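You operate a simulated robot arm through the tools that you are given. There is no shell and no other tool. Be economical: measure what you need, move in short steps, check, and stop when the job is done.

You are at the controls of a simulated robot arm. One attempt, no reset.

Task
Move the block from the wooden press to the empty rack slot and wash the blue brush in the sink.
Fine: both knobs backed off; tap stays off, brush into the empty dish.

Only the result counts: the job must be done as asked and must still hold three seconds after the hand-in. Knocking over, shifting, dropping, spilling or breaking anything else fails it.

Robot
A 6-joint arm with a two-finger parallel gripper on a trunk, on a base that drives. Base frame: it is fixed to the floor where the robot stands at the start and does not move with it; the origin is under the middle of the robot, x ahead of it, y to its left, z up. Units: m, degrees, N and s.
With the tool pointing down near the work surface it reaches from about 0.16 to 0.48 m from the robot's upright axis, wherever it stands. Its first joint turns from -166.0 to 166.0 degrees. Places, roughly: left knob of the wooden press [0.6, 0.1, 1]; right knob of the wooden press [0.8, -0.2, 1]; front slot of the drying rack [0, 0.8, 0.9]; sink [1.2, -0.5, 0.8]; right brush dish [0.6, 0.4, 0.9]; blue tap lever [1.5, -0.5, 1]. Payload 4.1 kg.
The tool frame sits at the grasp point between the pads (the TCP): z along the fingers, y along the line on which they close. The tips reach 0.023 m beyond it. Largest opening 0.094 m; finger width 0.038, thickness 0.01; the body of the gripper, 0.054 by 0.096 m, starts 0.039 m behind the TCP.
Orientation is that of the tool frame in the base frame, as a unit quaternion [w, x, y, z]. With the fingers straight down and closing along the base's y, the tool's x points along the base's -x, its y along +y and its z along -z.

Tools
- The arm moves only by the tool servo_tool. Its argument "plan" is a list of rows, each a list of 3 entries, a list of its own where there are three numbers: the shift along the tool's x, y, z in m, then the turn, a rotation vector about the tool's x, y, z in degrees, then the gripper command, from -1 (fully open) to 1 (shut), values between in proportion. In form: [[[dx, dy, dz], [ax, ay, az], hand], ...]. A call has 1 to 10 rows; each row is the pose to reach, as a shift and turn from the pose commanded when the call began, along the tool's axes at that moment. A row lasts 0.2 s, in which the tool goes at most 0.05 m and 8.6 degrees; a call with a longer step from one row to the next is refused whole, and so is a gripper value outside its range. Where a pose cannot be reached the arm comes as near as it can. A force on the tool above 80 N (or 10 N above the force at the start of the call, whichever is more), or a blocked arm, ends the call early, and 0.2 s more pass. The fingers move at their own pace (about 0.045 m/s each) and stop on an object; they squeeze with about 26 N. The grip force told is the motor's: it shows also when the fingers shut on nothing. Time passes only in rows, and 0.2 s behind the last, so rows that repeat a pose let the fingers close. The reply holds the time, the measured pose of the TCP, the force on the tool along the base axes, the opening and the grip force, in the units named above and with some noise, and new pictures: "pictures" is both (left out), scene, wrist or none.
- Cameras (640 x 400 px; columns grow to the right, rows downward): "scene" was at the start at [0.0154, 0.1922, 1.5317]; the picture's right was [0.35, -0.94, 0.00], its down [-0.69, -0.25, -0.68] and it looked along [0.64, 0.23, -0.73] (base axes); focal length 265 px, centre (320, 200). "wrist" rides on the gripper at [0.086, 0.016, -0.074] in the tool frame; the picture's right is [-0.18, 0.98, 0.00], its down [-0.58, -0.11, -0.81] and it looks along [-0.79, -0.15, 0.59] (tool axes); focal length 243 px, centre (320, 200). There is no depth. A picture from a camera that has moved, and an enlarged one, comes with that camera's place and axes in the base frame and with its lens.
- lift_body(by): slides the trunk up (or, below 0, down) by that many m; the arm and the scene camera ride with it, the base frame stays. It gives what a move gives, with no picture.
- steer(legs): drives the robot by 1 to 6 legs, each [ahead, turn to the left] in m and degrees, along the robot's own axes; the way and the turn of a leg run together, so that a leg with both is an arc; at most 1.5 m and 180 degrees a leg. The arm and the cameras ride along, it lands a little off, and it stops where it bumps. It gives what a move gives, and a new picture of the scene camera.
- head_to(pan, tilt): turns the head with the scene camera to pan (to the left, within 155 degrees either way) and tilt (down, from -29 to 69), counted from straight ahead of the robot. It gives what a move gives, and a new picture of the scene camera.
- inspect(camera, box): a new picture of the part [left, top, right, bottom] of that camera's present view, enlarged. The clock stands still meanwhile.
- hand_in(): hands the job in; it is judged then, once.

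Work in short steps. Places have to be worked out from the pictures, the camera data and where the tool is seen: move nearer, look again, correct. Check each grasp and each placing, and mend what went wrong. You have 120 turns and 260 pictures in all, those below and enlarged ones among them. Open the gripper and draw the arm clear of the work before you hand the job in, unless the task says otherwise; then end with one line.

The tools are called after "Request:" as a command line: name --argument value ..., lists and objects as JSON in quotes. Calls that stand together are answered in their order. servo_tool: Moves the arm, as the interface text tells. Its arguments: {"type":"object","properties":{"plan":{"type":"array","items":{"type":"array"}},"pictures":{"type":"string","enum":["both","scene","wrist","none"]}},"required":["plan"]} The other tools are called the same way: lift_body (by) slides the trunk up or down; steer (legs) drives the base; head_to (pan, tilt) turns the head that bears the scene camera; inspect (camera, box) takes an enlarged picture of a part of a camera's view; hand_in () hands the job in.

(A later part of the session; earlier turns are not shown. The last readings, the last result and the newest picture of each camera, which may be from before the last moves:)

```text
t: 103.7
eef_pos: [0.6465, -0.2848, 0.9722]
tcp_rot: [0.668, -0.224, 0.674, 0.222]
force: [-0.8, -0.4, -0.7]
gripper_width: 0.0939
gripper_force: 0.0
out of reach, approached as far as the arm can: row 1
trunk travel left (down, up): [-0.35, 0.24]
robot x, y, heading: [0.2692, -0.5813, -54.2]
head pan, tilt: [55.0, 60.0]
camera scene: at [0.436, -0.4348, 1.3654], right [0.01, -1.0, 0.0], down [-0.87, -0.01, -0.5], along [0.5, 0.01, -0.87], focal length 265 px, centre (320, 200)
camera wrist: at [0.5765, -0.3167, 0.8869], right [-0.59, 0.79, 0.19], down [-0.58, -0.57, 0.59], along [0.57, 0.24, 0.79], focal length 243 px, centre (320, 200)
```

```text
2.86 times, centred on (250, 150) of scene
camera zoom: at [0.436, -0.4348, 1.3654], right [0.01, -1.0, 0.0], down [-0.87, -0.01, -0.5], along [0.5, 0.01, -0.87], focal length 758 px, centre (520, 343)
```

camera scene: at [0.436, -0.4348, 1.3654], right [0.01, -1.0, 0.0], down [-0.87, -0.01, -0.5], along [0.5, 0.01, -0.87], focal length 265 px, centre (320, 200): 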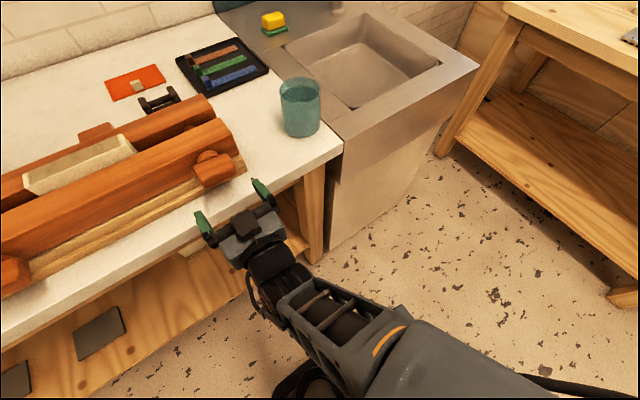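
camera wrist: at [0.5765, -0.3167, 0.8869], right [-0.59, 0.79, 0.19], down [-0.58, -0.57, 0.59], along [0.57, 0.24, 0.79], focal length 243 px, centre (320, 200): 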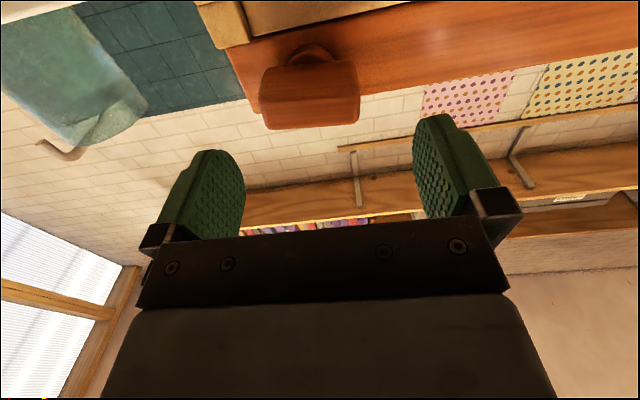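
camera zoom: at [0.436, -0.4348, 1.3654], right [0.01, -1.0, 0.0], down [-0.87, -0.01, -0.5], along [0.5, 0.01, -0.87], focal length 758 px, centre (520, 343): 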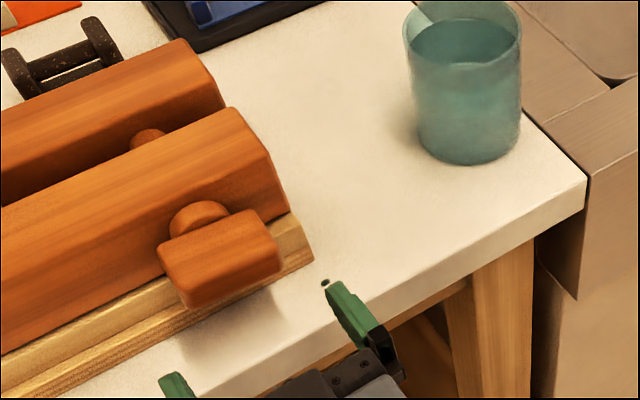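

The wrist view now gives: knob front face n≈0.418, z 0.950–0.994, centred within 5 mm. I approach so that the tips overlap the knob by ~17 mm, then close.

Request:
servo_tool --plan '[[[0, -0.005, 0.03], [0, 0, 0], -1], [[0, -0.005, 0.066], [0, 0, 0], -1], [[0, -0.005, 0.066], [0, 0, 0], 0.2], [[0, -0.005, 0.066], [0, 0, 0], 1], [[0, -0.005, 0.066], [0, 0, 0], 1], [[0, -0.005, 0.066], [0, 0, 0], 1], [[0, -0.005, 0.066], [0, 0, 0], 1]]'

Request:
inspect --camera "scene" --box '[150, 80, 350, 220]'

```text
t: 105.3
eef_pos: [0.7012, -0.2467, 0.9766]
tcp_rot: [0.669, -0.215, 0.677, 0.22]
force: [30.5, -41.8, 8.0]
gripper_width: 0.078
gripper_force: 26.6
out of reach, approached as far as the arm can: row 1, 2, 3, 4, 5, 6, 7
trunk travel left (down, up): [-0.35, 0.24]
robot x, y, heading: [0.2716, -0.5798, -54.5]
head pan, tilt: [55.0, 60.0]
camera scene: at [0.4407, -0.4418, 1.3656], right [0.01, -1.0, 0.0], down [-0.87, 0.0, -0.5], along [0.5, 0.01, -0.87], focal length 265 px, centre (320, 200)
camera wrist: at [0.6292, -0.2765, 0.8911], right [-0.57, 0.8, 0.19], down [-0.58, -0.56, 0.59], along [0.58, 0.22, 0.79], focal length 243 px, centre (320, 200)
```

scene: 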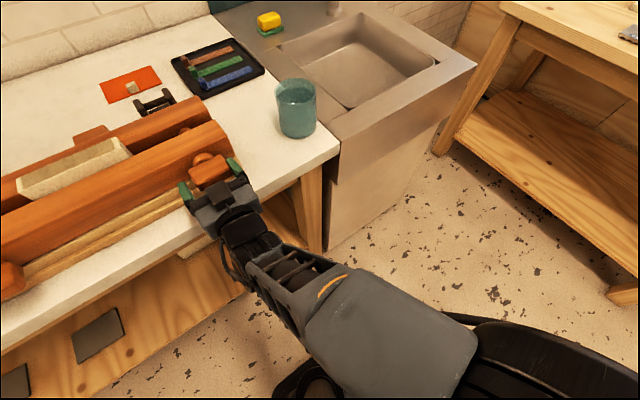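
wrist: 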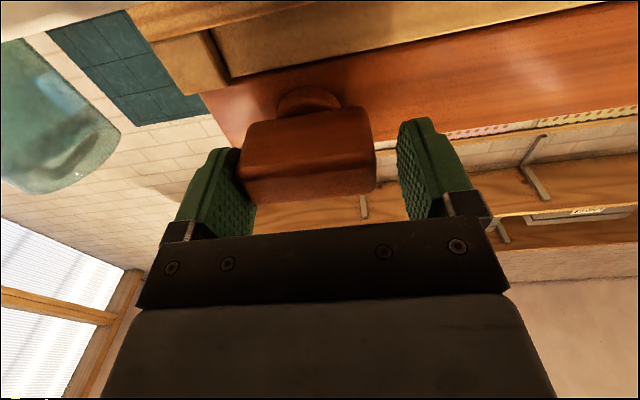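

```text
2.86 times, centred on (250, 150) of scene
camera zoom: at [0.4407, -0.4418, 1.3656], right [0.01, -1.0, 0.0], down [-0.87, 0.0, -0.5], along [0.5, 0.01, -0.87], focal length 758 px, centre (520, 343)
```

zoom: 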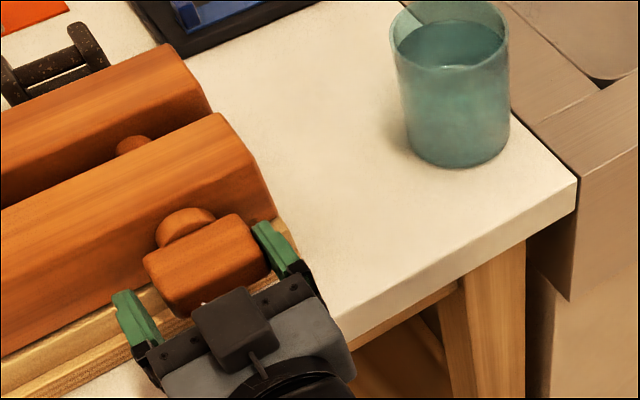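

The right finger met the knob first and the tool isn't centred (52 N sideways). I reopen and check where the tool settles.

Request:
servo_tool --plan '[[[0, 0, 0], [0, 0, 0], -1], [[0, 0, 0], [0, 0, 0], -1]]'

```text
t: 105.9
eef_pos: [0.6957, -0.241, 0.9767]
tcp_rot: [0.669, -0.221, 0.674, 0.222]
force: [16.6, -17.6, 10.9]
gripper_width: 0.0942
gripper_force: 0.4
trunk travel left (down, up): [-0.35, 0.24]
robot x, y, heading: [0.267, -0.5802, -54.3]
head pan, tilt: [55.0, 60.0]
camera scene: at [0.4377, -0.4376, 1.3656], right [0.01, -1.0, 0.0], down [-0.87, -0.01, -0.5], along [0.5, 0.01, -0.87], focal length 265 px, centre (320, 200)
camera wrist: at [0.6248, -0.2719, 0.8908], right [-0.59, 0.79, 0.19], down [-0.58, -0.57, 0.59], along [0.57, 0.24, 0.79], focal length 243 px, centre (320, 200)
```

scene: 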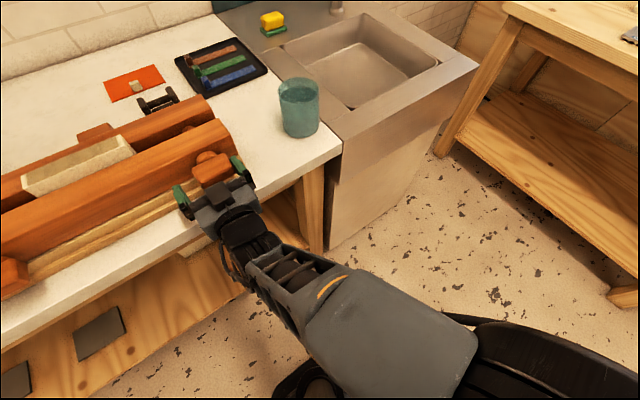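
wrist: 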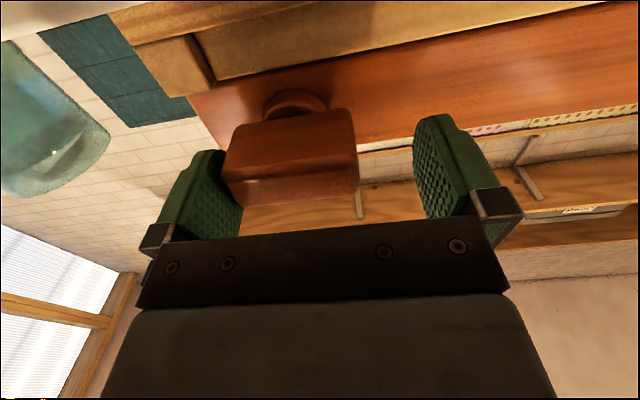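

Still touching the right finger; the knob centre is ~15 mm to the right. I shift y by -0.016.

Request:
servo_tool --plan '[[[0, -0.008, 0], [0, 0, 0], -1], [[0, -0.016, 0], [0, 0, 0], -1]]' --pictures "wrist"

```text
t: 106.5
eef_pos: [0.6949, -0.2417, 0.9767]
tcp_rot: [0.667, -0.222, 0.676, 0.221]
force: [16.8, -10.9, 2.9]
gripper_width: 0.0941
gripper_force: 0.1
out of reach, approached as far as the arm can: row 1, 2
trunk travel left (down, up): [-0.35, 0.24]
robot x, y, heading: [0.2649, -0.5804, -54.0]
head pan, tilt: [55.0, 60.0]
camera wrist: at [0.6245, -0.2723, 0.8911], right [-0.59, 0.79, 0.19], down [-0.58, -0.57, 0.59], along [0.57, 0.24, 0.79], focal length 243 px, centre (320, 200)
```

wrist: 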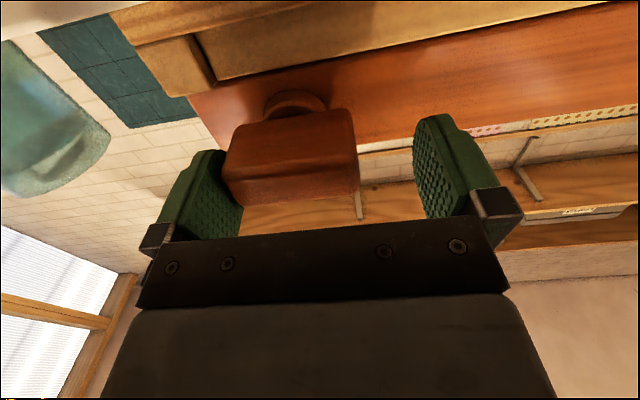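

The pose is at a joint limit; a lower trunk should free it. I retreat 0.08 m from the knob first.

Request:
servo_tool --plan '[[[-0.0, 0.0, -0.03], [0, 0, 0], -1], [[-0.0, 0.0, -0.06], [0, 0, 0], -1]]' --pictures "none"

```text
t: 107.1
eef_pos: [0.6456, -0.2749, 0.9791]
tcp_rot: [0.667, -0.226, 0.673, 0.225]
force: [0.1, 0.5, -0.3]
gripper_width: 0.094
gripper_force: 0.1
trunk travel left (down, up): [-0.35, 0.24]
robot x, y, heading: [0.2681, -0.5814, -54.1]
head pan, tilt: [55.0, 60.0]
```

Clear of the knob. I lower the trunk 0.12 m.

Request:
lift_body --by -0.12

Request:
servo_tool --plan '[[[-0.045, 0, 0], [0, 0, 0], -1], [[-0.09, -0.01, 0], [0, 0, 0], -1], [[-0.113, -0.018, 0], [0, 0, 0], -1]]'

```text
t: 108.6
eef_pos: [0.6471, -0.2744, 0.8592]
tcp_rot: [0.668, -0.225, 0.673, 0.225]
force: [-0.5, -0.7, -0.6]
gripper_width: 0.0939
gripper_force: 0.0
trunk travel left (down, up): [-0.23, 0.36]
robot x, y, heading: [0.268, -0.5801, -54.2]
head pan, tilt: [55.0, 60.0]
```

```text
t: 109.4
eef_pos: [0.6618, -0.2908, 0.9733]
tcp_rot: [0.667, -0.225, 0.673, 0.224]
force: [-0.3, 0.0, -0.2]
gripper_width: 0.094
gripper_force: 0.0
trunk travel left (down, up): [-0.23, 0.36]
robot x, y, heading: [0.2715, -0.5805, -54.3]
head pan, tilt: [55.0, 60.0]
camera scene: at [0.4363, -0.4348, 1.2453], right [0.01, -1.0, 0.0], down [-0.87, -0.01, -0.5], along [0.5, 0.01, -0.87], focal length 265 px, centre (320, 200)
camera wrist: at [0.5909, -0.3224, 0.8877], right [-0.59, 0.78, 0.18], down [-0.57, -0.57, 0.59], along [0.57, 0.24, 0.79], focal length 243 px, centre (320, 200)
```

scene: 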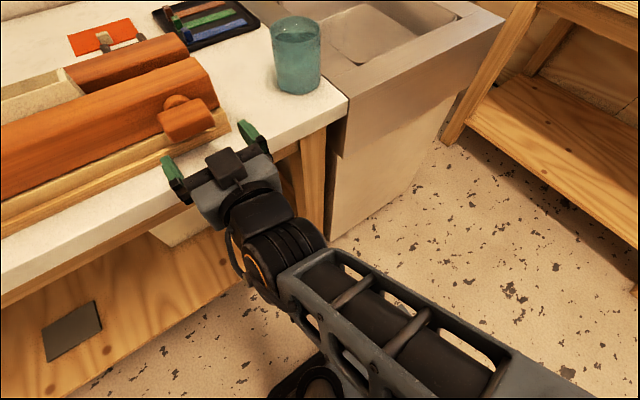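
wrist: 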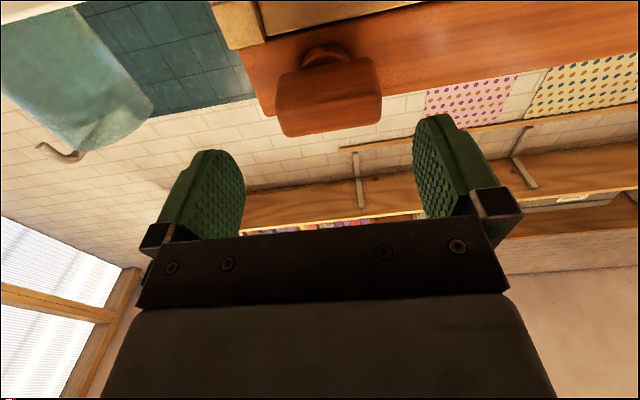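

Now centred (knob mid at column 328) and within reach. I approach 0.057 m and close.

Request:
servo_tool --plan '[[[0, 0, 0.03], [0, 0, 0], -1], [[0, 0, 0.057], [0, 0, 0], -1], [[0, 0, 0.057], [0, 0, 0], 0.2], [[0, 0, 0.057], [0, 0, 0], 1], [[0, 0, 0.057], [0, 0, 0], 1], [[0, 0, 0.057], [0, 0, 0], 1]]'

```text
t: 110.8
eef_pos: [0.7041, -0.2515, 0.9728]
tcp_rot: [0.667, -0.228, 0.673, 0.225]
force: [-11.9, 21.4, 1.5]
gripper_width: 0.0662
gripper_force: 45.4
trunk travel left (down, up): [-0.23, 0.36]
robot x, y, heading: [0.2687, -0.5778, -54.3]
head pan, tilt: [55.0, 60.0]
camera scene: at [0.4344, -0.4321, 1.2453], right [0.02, -1.0, 0.0], down [-0.87, -0.01, -0.5], along [0.5, 0.01, -0.87], focal length 265 px, centre (320, 200)
camera wrist: at [0.6334, -0.2848, 0.8869], right [-0.59, 0.78, 0.18], down [-0.57, -0.57, 0.59], along [0.56, 0.24, 0.79], focal length 243 px, centre (320, 200)
```

scene: 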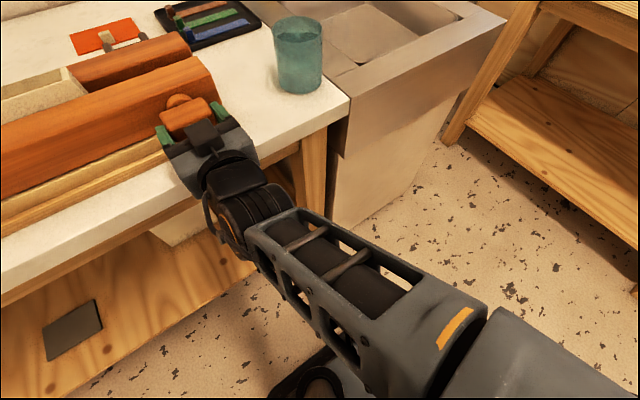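
wrist: 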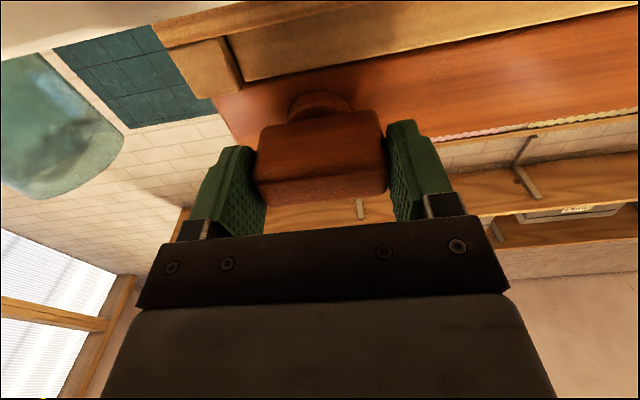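

Gripped at 0.066 m. I relieve the side load and turn counter-clockwise (negative about tool z) in steps.

Request:
servo_tool --plan '[[[0, 0.003, 0], [0, 0, 0], 1], [[0, 0.003, 0], [0, 0, -8.5], 1], [[0, 0.003, 0], [0, 0, -17], 1], [[0, 0.003, 0], [0, 0, -25.5], 1], [[0, 0.003, 0], [0, 0, -34], 1]]'

```text
t: 112.0
eef_pos: [0.7035, -0.2543, 0.973]
tcp_rot: [0.706, -0.411, 0.577, 0.018]
force: [2.8, 0.2, 9.4]
gripper_width: 0.0661
gripper_force: 45.2
trunk travel left (down, up): [-0.23, 0.36]
robot x, y, heading: [0.2691, -0.5782, -54.3]
head pan, tilt: [55.0, 60.0]
camera scene: at [0.4365, -0.4358, 1.2455], right [0.01, -1.0, 0.0], down [-0.87, -0.01, -0.5], along [0.5, 0.01, -0.87], focal length 265 px, centre (320, 200)
camera wrist: at [0.6643, -0.3268, 0.8928], right [-0.55, 0.73, -0.4], down [-0.78, -0.3, 0.55], along [0.28, 0.61, 0.74], focal length 243 px, centre (320, 200)
```

scene: 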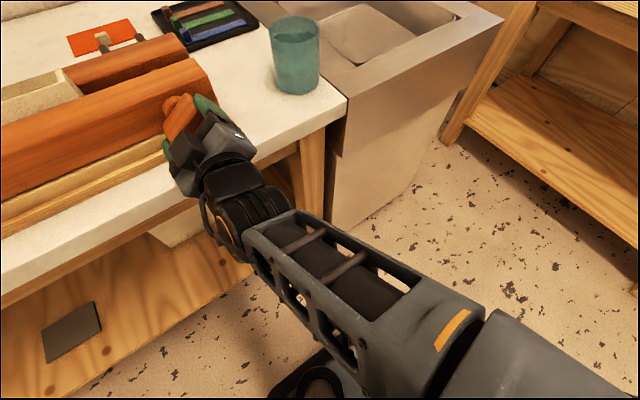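
wrist: 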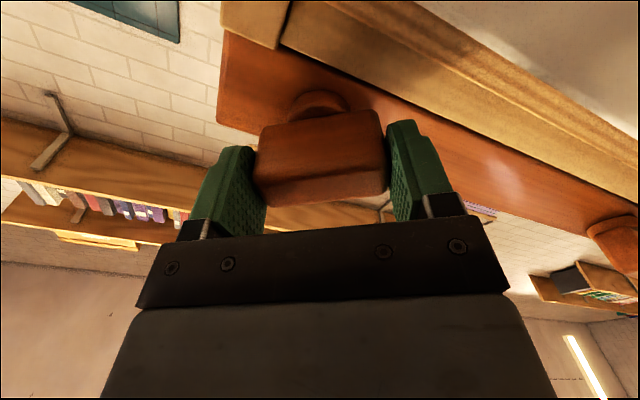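

The knob turns with little force, counter-clockwise. I continue another 80°.

Request:
servo_tool --plan '[[[0, 0, 0], [0, 0, -8.5], 1], [[0, 0, 0], [0, 0, -17], 1], [[0, 0, 0], [0, 0, -25.5], 1], [[0, 0, 0], [0, 0, -34], 1], [[0, 0, 0], [0, 0, -42.5], 1], [[0, 0, 0], [0, 0, -51], 1], [[0, 0, 0], [0, 0, -59.5], 1], [[0, 0, 0], [0, 0, -68], 1], [[0, 0, 0], [0, 0, -76.5], 1]]'

Request:
inspect --camera "scene" --box '[0, 0, 320, 220]'

```text
t: 114.0
eef_pos: [0.7022, -0.2551, 0.9763]
tcp_rot: [-0.567, 0.678, -0.198, 0.424]
force: [6.2, -19.7, 34.4]
gripper_width: 0.0665
gripper_force: 44.6
trunk travel left (down, up): [-0.23, 0.36]
robot x, y, heading: [0.2696, -0.5799, -54.4]
head pan, tilt: [55.0, 60.0]
camera scene: at [0.4353, -0.4385, 1.2461], right [0.01, -1.0, 0.0], down [-0.87, -0.01, -0.5], along [0.5, 0.01, -0.87], focal length 265 px, centre (320, 200)
camera wrist: at [0.6943, -0.3699, 0.992], right [0.11, -0.13, -0.99], down [-0.99, -0.02, -0.1], along [-0.01, 0.99, -0.13], focal length 243 px, centre (320, 200)
```

scene: 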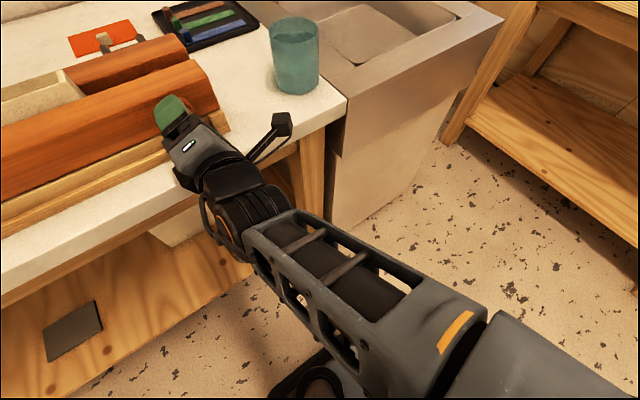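
wrist: 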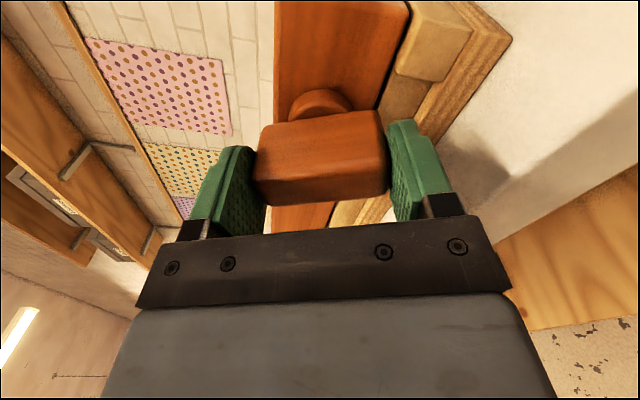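

```text
1.82 times, centred on (160, 110) of scene
camera zoom: at [0.4353, -0.4385, 1.2461], right [0.01, -1.0, 0.0], down [-0.87, -0.01, -0.5], along [0.5, 0.01, -0.87], focal length 482 px, centre (611, 364)
```

zoom: 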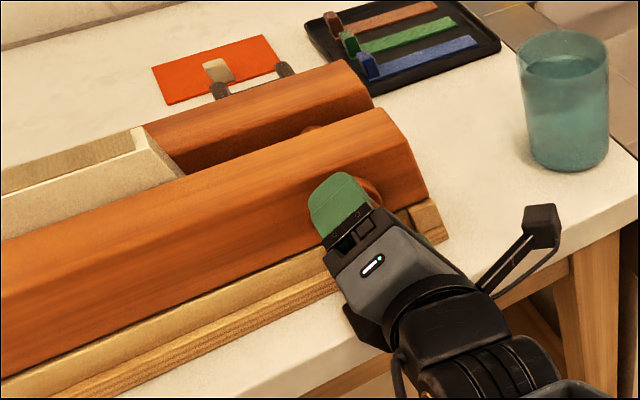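

The knob has turned ~110°. I relieve the vertical load by 4 mm and continue turning.

Request:
servo_tool --plan '[[[0, -0.004, 0], [0, 0, -4], 1], [[0, -0.004, 0], [0, 0, -12], 1], [[0, -0.004, 0], [0, 0, -20], 1], [[0, -0.004, 0], [0, 0, -28], 1], [[0, -0.004, 0], [0, 0, -36], 1], [[0, -0.004, 0], [0, 0, -44], 1], [[0, -0.004, 0], [0, 0, -52], 1], [[0, -0.004, 0], [0, 0, -60], 1], [[0, -0.004, 0], [0, 0, -68], 1]]'

```text
t: 116.0
eef_pos: [0.6977, -0.2539, 0.9781]
tcp_rot: [-0.234, 0.674, 0.217, 0.666]
force: [-18.4, -23.4, 19.6]
gripper_width: 0.0662
gripper_force: 45.2
trunk travel left (down, up): [-0.23, 0.36]
robot x, y, heading: [0.2665, -0.5797, -54.1]
head pan, tilt: [55.0, 60.0]
camera scene: at [0.4328, -0.4382, 1.2462], right [0.01, -1.0, 0.0], down [-0.86, -0.01, -0.5], along [0.5, 0.01, -0.86], focal length 265 px, centre (320, 200)
camera wrist: at [0.6499, -0.3136, 1.0646], right [0.59, -0.78, -0.21], down [-0.72, -0.39, -0.58], along [0.37, 0.49, -0.79], focal length 243 px, centre (320, 200)
```

scene: 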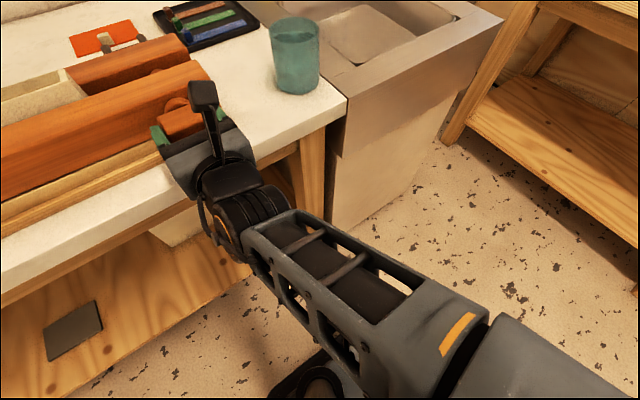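
wrist: 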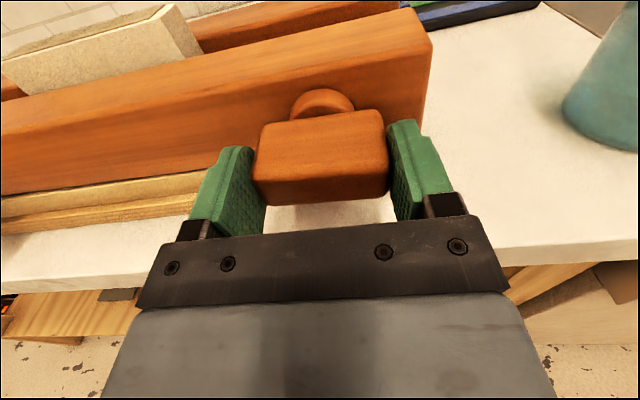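

Half a turn done, and the screw pushes the tool back toward the robot (knob is backing out). I keep turning, following it outward a few mm.

Request:
servo_tool --plan '[[[0, 0, -0.005], [0, 0, 0], 1], [[0, 0, -0.005], [0, 0, -8], 1], [[0, 0, -0.006], [0, 0, -16], 1], [[0, 0, -0.006], [0, 0, -24], 1], [[0, 0, -0.007], [0, 0, -32], 1], [[0, 0, -0.007], [0, 0, -40], 1], [[0, 0, -0.008], [0, 0, -48], 1], [[0, 0, -0.008], [0, 0, -56], 1], [[0, 0, -0.009], [0, 0, -64], 1], [[0, 0, -0.009], [0, 0, -72], 1]]'

```text
t: 118.2
eef_pos: [0.6942, -0.2573, 0.9753]
tcp_rot: [0.203, 0.419, 0.573, 0.675]
force: [6.6, 0.9, 2.6]
gripper_width: 0.028
gripper_force: 45.1
trunk travel left (down, up): [-0.23, 0.36]
robot x, y, heading: [0.2688, -0.5773, -54.5]
head pan, tilt: [55.0, 60.0]
camera scene: at [0.4368, -0.435, 1.2453], right [0.01, -1.0, 0.0], down [-0.87, -0.01, -0.5], along [0.5, 0.01, -0.87], focal length 265 px, centre (320, 200)
camera wrist: at [0.5897, -0.2413, 1.0206], right [0.31, -0.4, 0.87], down [-0.34, -0.9, -0.29], along [0.89, -0.2, -0.41], focal length 243 px, centre (320, 200)
```

scene: 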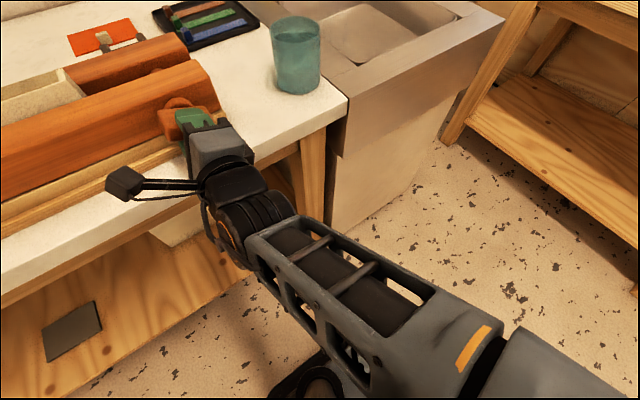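
wrist: 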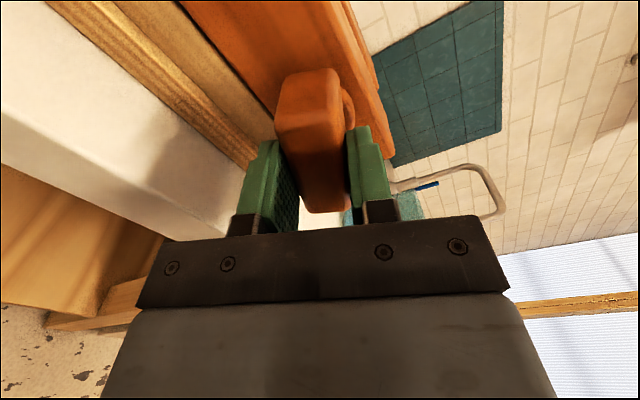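

The grip slipped to the knob's thin faces (0.028 m). I push in a little for more overlap and turn further to see whether the knob is at its stop.

Request:
servo_tool --plan '[[[0, 0, 0.007], [0, 0, 0], 1], [[0, 0, 0.007], [0, 0, -8], 1], [[0, 0, 0.007], [0, 0, -16], 1], [[0, 0, 0.006], [0, 0, -24], 1], [[0, 0, 0.005], [0, 0, -32], 1]]'

Request:
inspect --camera "scene" --box '[0, 0, 320, 220]'

```text
t: 119.4
eef_pos: [0.6987, -0.2539, 0.9772]
tcp_rot: [0.378, 0.247, 0.666, 0.594]
force: [-9.4, -1.0, -10.1]
gripper_width: 0.0365
gripper_force: 45.2
trunk travel left (down, up): [-0.23, 0.36]
robot x, y, heading: [0.27, -0.5816, -54.2]
head pan, tilt: [55.0, 60.0]
camera scene: at [0.4353, -0.4348, 1.2454], right [0.01, -1.0, 0.0], down [-0.87, -0.01, -0.5], along [0.5, 0.01, -0.87], focal length 265 px, centre (320, 200)
camera wrist: at [0.5849, -0.2284, 0.9745], right [-0.01, 0.03, 1.0], down [-0.29, -0.96, 0.02], along [0.96, -0.28, 0.02], focal length 243 px, centre (320, 200)
```

scene: 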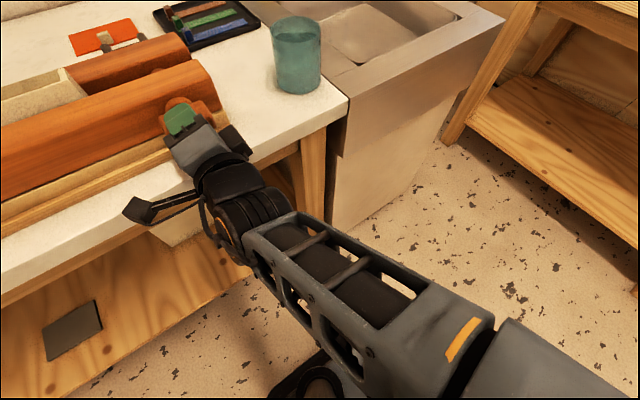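
wrist: 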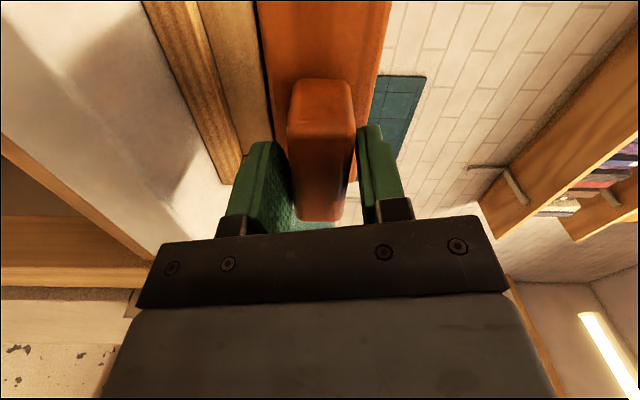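

```text
1.82 times, centred on (160, 110) of scene
camera zoom: at [0.4353, -0.4348, 1.2454], right [0.01, -1.0, 0.0], down [-0.87, -0.01, -0.5], along [0.5, 0.01, -0.87], focal length 482 px, centre (611, 364)
```

zoom: 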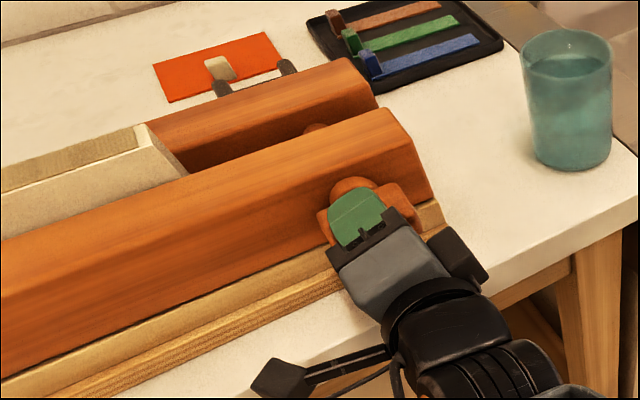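

The knob lies horizontal again at exactly half a turn and now resists – it is at its stop. I release and retreat.

Request:
servo_tool --plan '[[[0, 0, 0], [0, 0, 0], -1], [[0, 0, 0], [0, 0, 0], -1], [[0, 0, 0], [0, 0, 0], -1], [[0, 0, -0.04], [0, 0, 0], -1], [[0, 0, -0.075], [0, 0, 0], -1]]'

Request:
inspect --camera "scene" --box '[0, 0, 320, 220]'

```text
t: 120.6
eef_pos: [0.6406, -0.2989, 0.9754]
tcp_rot: [0.38, 0.246, 0.666, 0.593]
force: [0.4, 0.8, -0.4]
gripper_width: 0.0939
gripper_force: 0.1
trunk travel left (down, up): [-0.23, 0.36]
robot x, y, heading: [0.2676, -0.5829, -54.1]
head pan, tilt: [55.0, 60.0]
camera scene: at [0.4362, -0.4349, 1.2453], right [0.01, -1.0, 0.0], down [-0.87, -0.01, -0.5], along [0.5, 0.01, -0.87], focal length 265 px, centre (320, 200)
camera wrist: at [0.5259, -0.2737, 0.9729], right [-0.01, 0.03, 1.0], down [-0.29, -0.96, 0.03], along [0.96, -0.29, 0.02], focal length 243 px, centre (320, 200)
```

scene: 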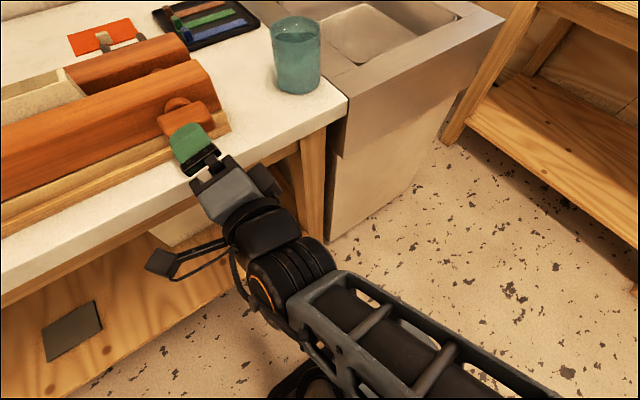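
wrist: 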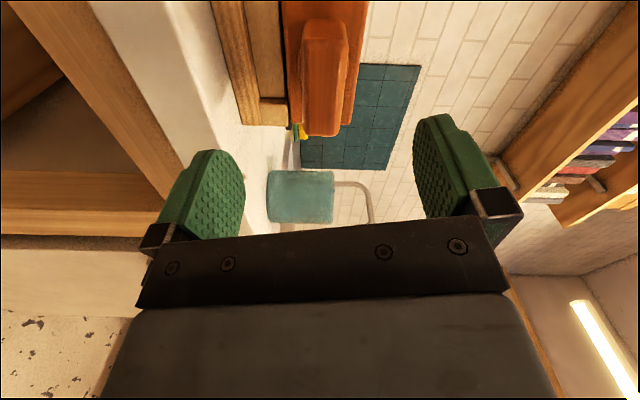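

```text
1.82 times, centred on (160, 110) of scene
camera zoom: at [0.4362, -0.4349, 1.2453], right [0.01, -1.0, 0.0], down [-0.87, -0.01, -0.5], along [0.5, 0.01, -0.87], focal length 482 px, centre (611, 364)
```

zoom: 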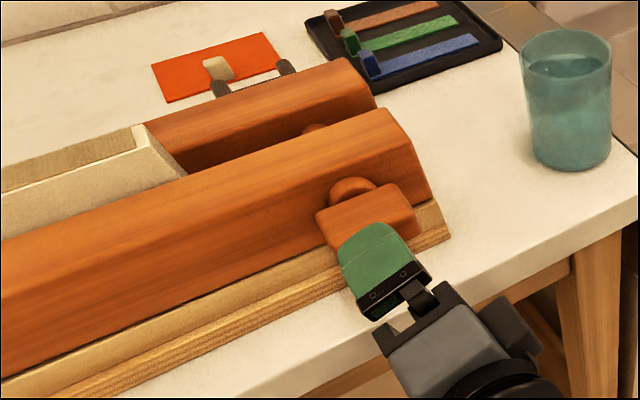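

The right knob is back horizontal after its half turn, fully backed off. I unwind the wrist so it's ready for the left knob (closing vertically on the thin faces).

Request:
servo_tool --plan '[[[0, 0, 0], [0, 0, 8.5], -0.1], [[0, 0, 0], [0, 0, 17], -0.1], [[0, 0, 0], [0, 0, 25.5], -0.1], [[0, 0, 0], [0, 0, 34], -0.1], [[0, 0, 0], [0, 0, 42.5], -0.1], [[0, 0, 0], [0, 0, 51], -0.1], [[0, 0, 0], [0, 0, 59.5], -0.1], [[0, 0, 0], [0, 0, 68], -0.1], [[0, 0, 0], [0, 0, 76.5], -0.1], [[0, 0, 0], [0, 0, 85], -0.1]]' --pictures "none"

Request:
servo_tool --plan '[[[0, 0, 0], [0, 0, 8.5], -0.1], [[0, 0, 0], [0, 0, 17], -0.1], [[0, 0, 0], [0, 0, 25.5], -0.1], [[0, 0, 0], [0, 0, 34], -0.1], [[0, 0, 0], [0, 0, 42.5], -0.1], [[0, 0, 0], [0, 0, 51], -0.1], [[0, 0, 0], [0, 0, 59.5], -0.1], [[0, 0, 0], [0, 0, 68], -0.1], [[0, 0, 0], [0, 0, 76.5], -0.1], [[0, 0, 0], [0, 0, 85], -0.1]]' --pictures "none"

Request:
servo_tool --plan '[[[0, 0, 0], [0, 0, 8], -0.1], [[0, 0, 0], [0, 0, 16], -0.1], [[0, 0, 0], [0, 0, 22], -0.1]]' --pictures "none"

Request:
steer --legs '[[-0.34, 1]]'

```text
t: 122.8
eef_pos: [0.6392, -0.2999, 0.9764]
tcp_rot: [-0.121, 0.632, 0.324, 0.694]
force: [-0.2, 0.2, -0.3]
gripper_width: 0.0518
gripper_force: 0.0
trunk travel left (down, up): [-0.23, 0.36]
robot x, y, heading: [0.2664, -0.5823, -54.3]
head pan, tilt: [55.0, 60.0]
```

```text
t: 125.0
eef_pos: [0.6372, -0.2988, 0.9754]
tcp_rot: [-0.558, 0.684, -0.188, 0.43]
force: [0.9, 0.1, -0.5]
gripper_width: 0.0515
gripper_force: 0.0
trunk travel left (down, up): [-0.23, 0.36]
robot x, y, heading: [0.27, -0.5817, -54.2]
head pan, tilt: [55.0, 60.0]
```

```text
t: 125.8
eef_pos: [0.6383, -0.2979, 0.9767]
tcp_rot: [-0.63, 0.636, -0.314, 0.315]
force: [-0.2, -0.2, -0.8]
gripper_width: 0.0518
gripper_force: 0.0
trunk travel left (down, up): [-0.23, 0.36]
robot x, y, heading: [0.2677, -0.5788, -54.0]
head pan, tilt: [55.0, 60.0]
```

```text
t: 128.0
eef_pos: [0.4386, -0.0252, 0.9763]
tcp_rot: [-0.632, 0.638, -0.31, 0.312]
force: [0.3, 0.0, -0.3]
gripper_width: 0.0518
gripper_force: 0.2
trunk travel left (down, up): [-0.23, 0.36]
robot x, y, heading: [0.07, -0.3137, -53.6]
head pan, tilt: [55.0, 60.0]
camera scene: at [0.2377, -0.1622, 1.2454], right [0.03, -1.0, 0.0], down [-0.87, -0.02, -0.5], along [0.5, 0.01, -0.87], focal length 265 px, centre (320, 200)
```

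scene: 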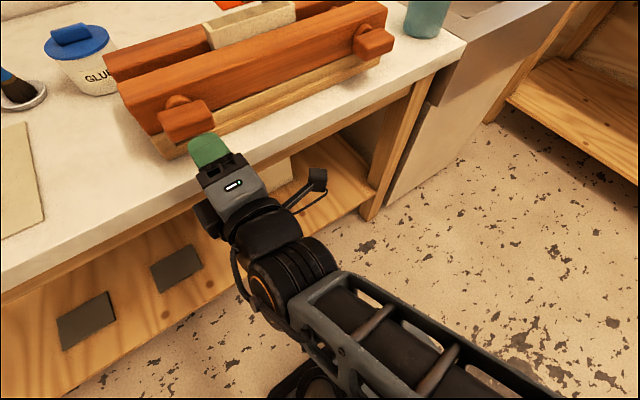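

TCP now at s≈0.283, right before the left knob. I check with the wrist view and a zoom.

Request:
inspect --camera "wrist" --box '[120, 0, 520, 250]'

Request:
inspect --camera "scene" --box '[90, 40, 290, 220]'

```text
1.60 times, centred on (320, 125) of wrist
camera zoom: at [0.4318, -0.1393, 0.9608], right [-0.11, 0.14, -0.98], down [-0.99, -0.03, 0.11], along [-0.02, 0.99, 0.14], focal length 388 px, centre (320, 320)
```

zoom: 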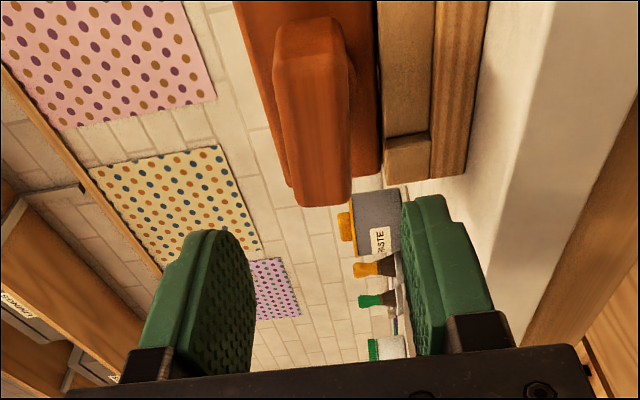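

```text
2.22 times, centred on (190, 130) of scene
camera zoom: at [0.2377, -0.1622, 1.2454], right [0.03, -1.0, 0.0], down [-0.87, -0.02, -0.5], along [0.5, 0.01, -0.87], focal length 590 px, centre (609, 356)
```

zoom: 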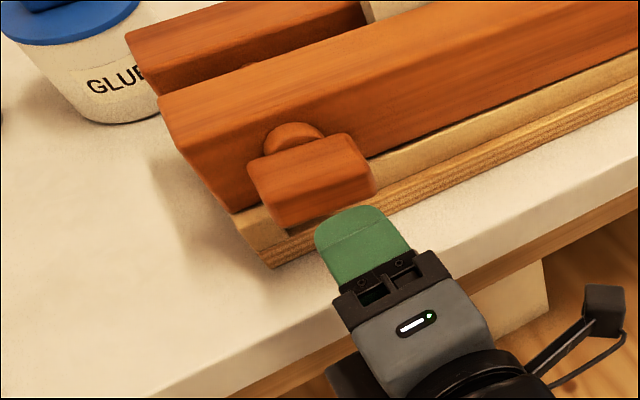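

Well aligned (knob ~4 mm higher). I approach with partly opened fingers and close on the thin faces.

Request:
servo_tool --plan '[[[0, -0.003, 0.04], [0, 0, 0], -0.1], [[0, -0.003, 0.077], [0, 0, 0], -0.1], [[0, -0.003, 0.077], [0, 0, 0], 0.5], [[0, -0.003, 0.077], [0, 0, 0], 1], [[0, -0.003, 0.077], [0, 0, 0], 1]]'

```text
t: 129.2
eef_pos: [0.5008, 0.0213, 0.9757]
tcp_rot: [-0.631, 0.639, -0.31, 0.312]
force: [0.8, 0.2, -7.5]
gripper_width: 0.028
gripper_force: 44.7
trunk travel left (down, up): [-0.23, 0.36]
robot x, y, heading: [0.0686, -0.3139, -53.5]
head pan, tilt: [55.0, 60.0]
camera scene: at [0.2381, -0.1618, 1.2452], right [0.03, -1.0, 0.0], down [-0.87, -0.02, -0.5], along [0.5, 0.01, -0.87], focal length 265 px, centre (320, 200)
camera wrist: at [0.4935, -0.0924, 0.9615], right [-0.12, 0.13, -0.98], down [-0.99, -0.03, 0.11], along [-0.02, 0.99, 0.14], focal length 243 px, centre (320, 200)
```

scene: 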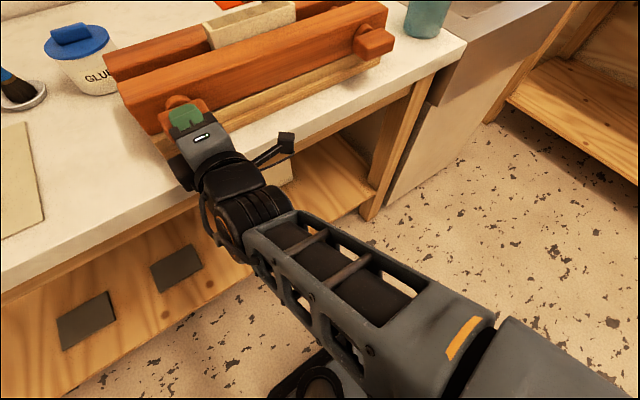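
wrist: 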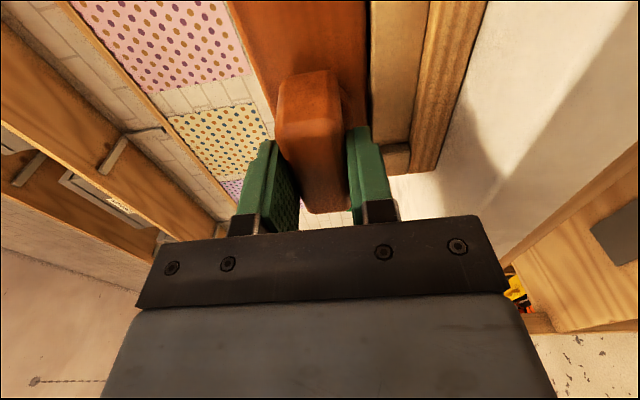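

Gripped on thin faces. I turn counter-clockwise 85°, following outward slightly.

Request:
servo_tool --plan '[[[0, 0, 0], [0, 0, -8.5], 1], [[0, 0, 0], [0, 0, -17], 1], [[0, 0, -0.001], [0, 0, -25.5], 1], [[0, 0, -0.001], [0, 0, -34], 1], [[0, 0, -0.002], [0, 0, -42.5], 1], [[0, 0, -0.002], [0, 0, -51], 1], [[0, 0, -0.003], [0, 0, -59.5], 1], [[0, 0, -0.003], [0, 0, -68], 1], [[0, 0, -0.004], [0, 0, -76.5], 1], [[0, 0, -0.004], [0, 0, -85], 1]]'

```text
t: 131.4
eef_pos: [0.4977, 0.0193, 0.9765]
tcp_rot: [-0.253, 0.681, 0.204, 0.656]
force: [3.1, -7.4, -15.2]
gripper_width: 0.0284
gripper_force: 45.0
trunk travel left (down, up): [-0.23, 0.36]
robot x, y, heading: [0.0721, -0.3083, -53.5]
head pan, tilt: [55.0, 60.0]
camera scene: at [0.2391, -0.1622, 1.2451], right [0.03, -1.0, 0.0], down [-0.87, -0.02, -0.5], along [0.5, 0.01, -0.87], focal length 265 px, centre (320, 200)
camera wrist: at [0.4525, -0.0441, 1.0624], right [0.59, -0.77, -0.26], down [-0.74, -0.37, -0.56], along [0.33, 0.52, -0.78], focal length 243 px, centre (320, 200)
```

scene: 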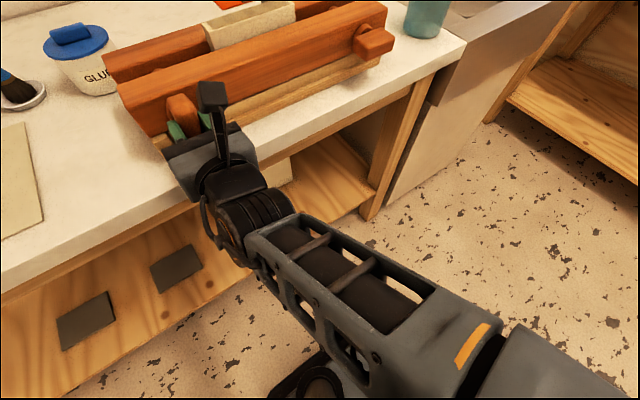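
wrist: 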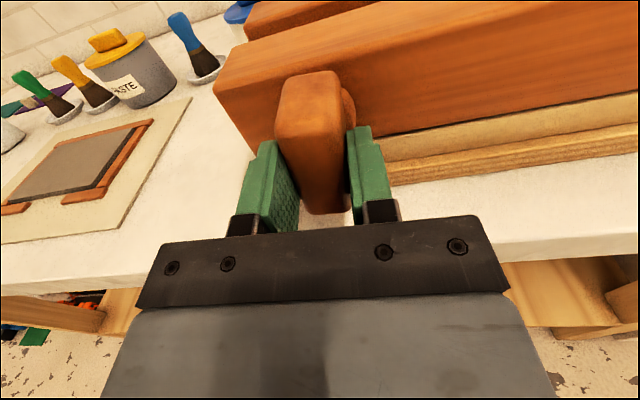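

The left knob is at 85° and turning well. I continue another 90° to the stop.

Request:
servo_tool --plan '[[[0, 0, 0], [0, 0, -8.5], 1], [[0, 0, 0], [0, 0, -17], 1], [[0, 0, -0.001], [0, 0, -25.5], 1], [[0, 0, -0.001], [0, 0, -34], 1], [[0, 0, -0.002], [0, 0, -42.5], 1], [[0, 0, -0.002], [0, 0, -51], 1], [[0, 0, -0.003], [0, 0, -59.5], 1], [[0, 0, -0.003], [0, 0, -68], 1], [[0, 0, -0.004], [0, 0, -76.5], 1], [[0, 0, -0.004], [0, 0, -85], 1]]'

```text
t: 133.6
eef_pos: [0.4955, 0.0179, 0.976]
tcp_rot: [0.258, 0.365, 0.61, 0.654]
force: [2.0, -7.0, -19.9]
gripper_width: 0.0279
gripper_force: 45.3
trunk travel left (down, up): [-0.23, 0.36]
robot x, y, heading: [0.0739, -0.3099, -53.4]
head pan, tilt: [55.0, 60.0]
camera scene: at [0.2389, -0.1622, 1.2451], right [0.03, -1.0, 0.0], down [-0.87, -0.02, -0.5], along [0.5, 0.01, -0.87], focal length 265 px, centre (320, 200)
camera wrist: at [0.3849, 0.0375, 1.0074], right [0.22, -0.27, 0.94], down [-0.3, -0.93, -0.19], along [0.93, -0.24, -0.28], focal length 243 px, centre (320, 200)
```

scene: 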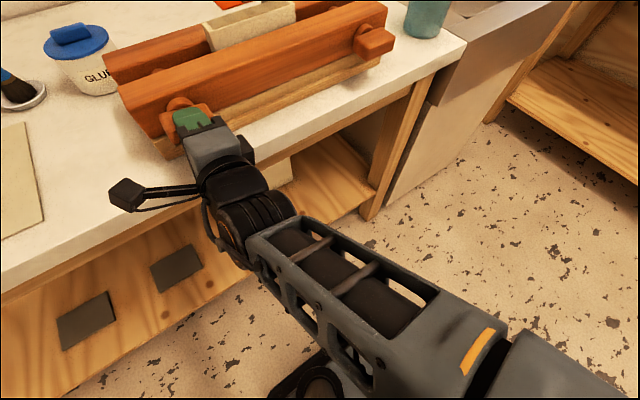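
wrist: 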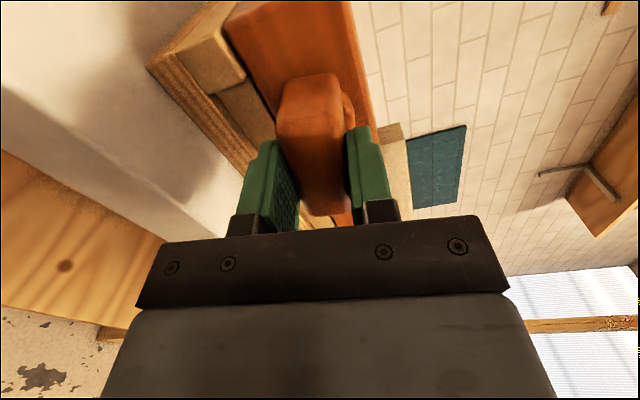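

At 170°. I turn 25° more to find the stop.

Request:
servo_tool --plan '[[[0, 0, 0], [0, 0, -6], 1], [[0, 0, 0], [0, 0, -12], 1], [[0, 0, 0], [0, 0, -18], 1], [[0, 0, 0], [0, 0, -24], 1]]'

Request:
inspect --camera "scene" --box '[80, 0, 420, 200]'

```text
t: 134.6
eef_pos: [0.4922, 0.0202, 0.9749]
tcp_rot: [0.385, 0.23, 0.672, 0.59]
force: [-8.9, 7.1, -20.3]
gripper_width: 0.0379
gripper_force: 45.3
trunk travel left (down, up): [-0.23, 0.36]
robot x, y, heading: [0.0689, -0.3109, -53.3]
head pan, tilt: [55.0, 60.0]
camera scene: at [0.2374, -0.1601, 1.2451], right [0.03, -1.0, 0.0], down [-0.87, -0.03, -0.5], along [0.5, 0.01, -0.87], focal length 265 px, centre (320, 200)
camera wrist: at [0.3785, 0.0433, 0.9715], right [-0.03, 0.06, 1.0], down [-0.27, -0.96, 0.05], along [0.96, -0.27, 0.05], focal length 243 px, centre (320, 200)
```

scene: 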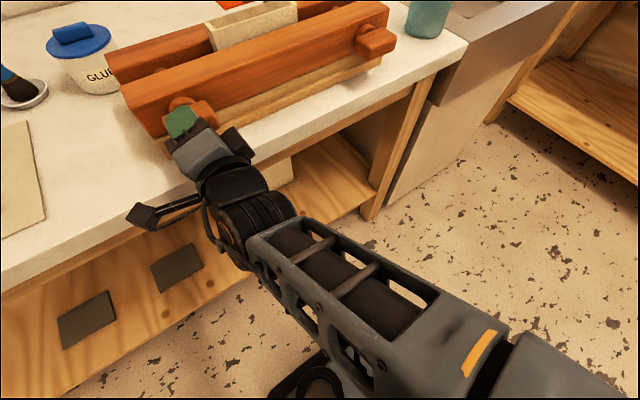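
wrist: 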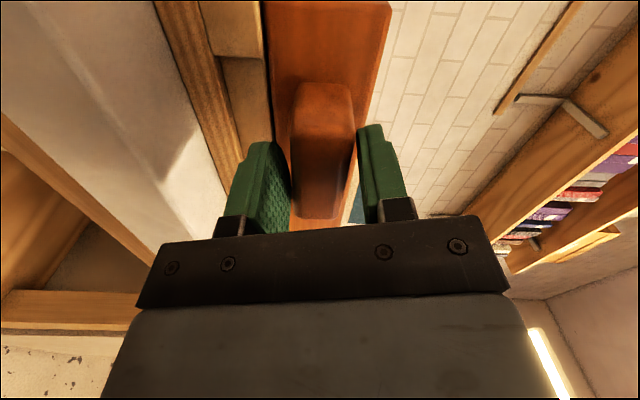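

```text
1.88 times, centred on (250, 100) of scene
camera zoom: at [0.2374, -0.1601, 1.2451], right [0.03, -1.0, 0.0], down [-0.87, -0.03, -0.5], along [0.5, 0.01, -0.87], focal length 499 px, centre (452, 388)
```

zoom: 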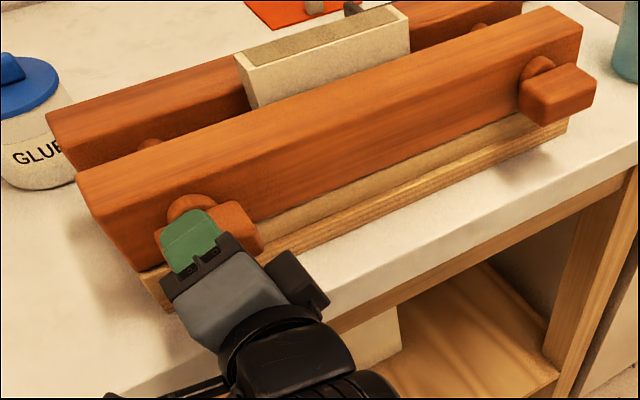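

The left knob is also at its half-turn stop, and the front jaw has visibly come forward. I release and retreat.

Request:
servo_tool --plan '[[[0, 0, 0], [0, 0, 0], -0.1], [[0, 0, 0], [0, 0, 0], -0.1], [[0, 0, -0.04], [0, 0, 0], -0.1], [[0, 0, -0.08], [0, 0, 0], -0.1], [[0, 0, -0.08], [0, 0, 8.5], -0.1], [[0, 0, -0.08], [0, 0, 17], -0.1], [[0, 0, -0.08], [0, 0, 25.5], -0.1], [[0, 0, -0.08], [0, 0, 34], -0.1], [[0, 0, -0.08], [0, 0, 42.5], -0.1]]'

Request:
inspect --camera "scene" --box '[80, 0, 420, 200]'

```text
t: 136.6
eef_pos: [0.4293, -0.0319, 0.9785]
tcp_rot: [0.147, 0.458, 0.542, 0.689]
force: [-0.3, -0.3, -0.6]
gripper_width: 0.0518
gripper_force: 0.1
trunk travel left (down, up): [-0.23, 0.36]
robot x, y, heading: [0.0733, -0.3101, -53.3]
head pan, tilt: [55.0, 60.0]
camera scene: at [0.2376, -0.1622, 1.2454], right [0.03, -1.0, 0.0], down [-0.87, -0.02, -0.5], along [0.5, 0.01, -0.87], focal length 265 px, centre (320, 200)
camera wrist: at [0.3286, -0.0228, 1.0347], right [0.39, -0.49, 0.78], down [-0.36, -0.86, -0.36], along [0.85, -0.14, -0.51], focal length 243 px, centre (320, 200)
```

scene: 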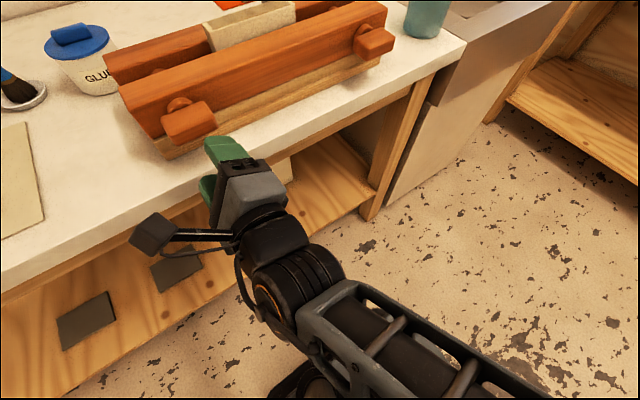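
wrist: 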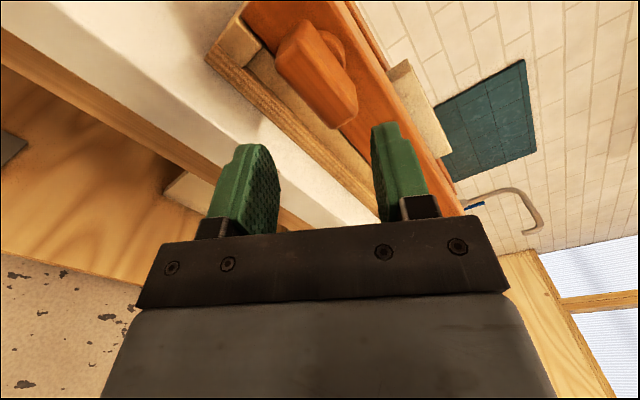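

```text
1.88 times, centred on (250, 100) of scene
camera zoom: at [0.2376, -0.1622, 1.2454], right [0.03, -1.0, 0.0], down [-0.87, -0.02, -0.5], along [0.5, 0.01, -0.87], focal length 499 px, centre (452, 388)
```

zoom: 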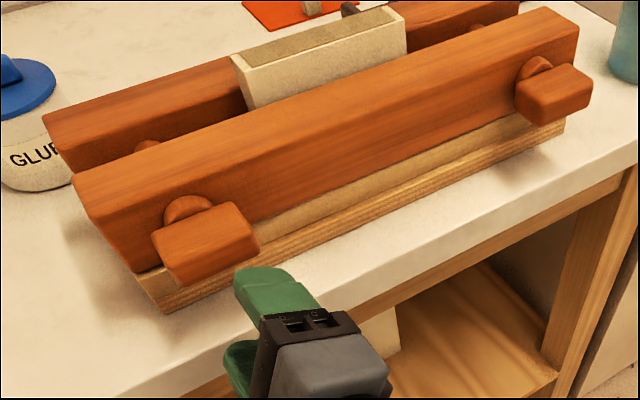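

Both knobs are backed off. I roll the tool so its closing axis is vertical, then raise the trunk back up.

Request:
servo_tool --plan '[[[0, 0, 0], [0, 0, -8], -1], [[0, 0, 0], [0, 0, -16], -1], [[0, 0, 0], [0, 0, -24], -1], [[0, 0, 0], [0, 0, -28], -1]]' --pictures "none"

Request:
lift_body --by 0.3

```text
t: 137.6
eef_pos: [0.429, -0.0301, 0.9782]
tcp_rot: [0.31, 0.313, 0.637, 0.632]
force: [0.1, 0.5, -0.2]
gripper_width: 0.0942
gripper_force: 0.1
trunk travel left (down, up): [-0.23, 0.36]
robot x, y, heading: [0.0723, -0.3084, -53.6]
head pan, tilt: [55.0, 60.0]
```

```text
t: 140.6
eef_pos: [0.4294, -0.0312, 1.2778]
tcp_rot: [0.31, 0.314, 0.636, 0.633]
force: [0.1, -0.4, 0.2]
gripper_width: 0.094
gripper_force: 0.0
trunk travel left (down, up): [-0.53, 0.06]
robot x, y, heading: [0.0721, -0.3135, -53.6]
head pan, tilt: [55.0, 60.0]
```

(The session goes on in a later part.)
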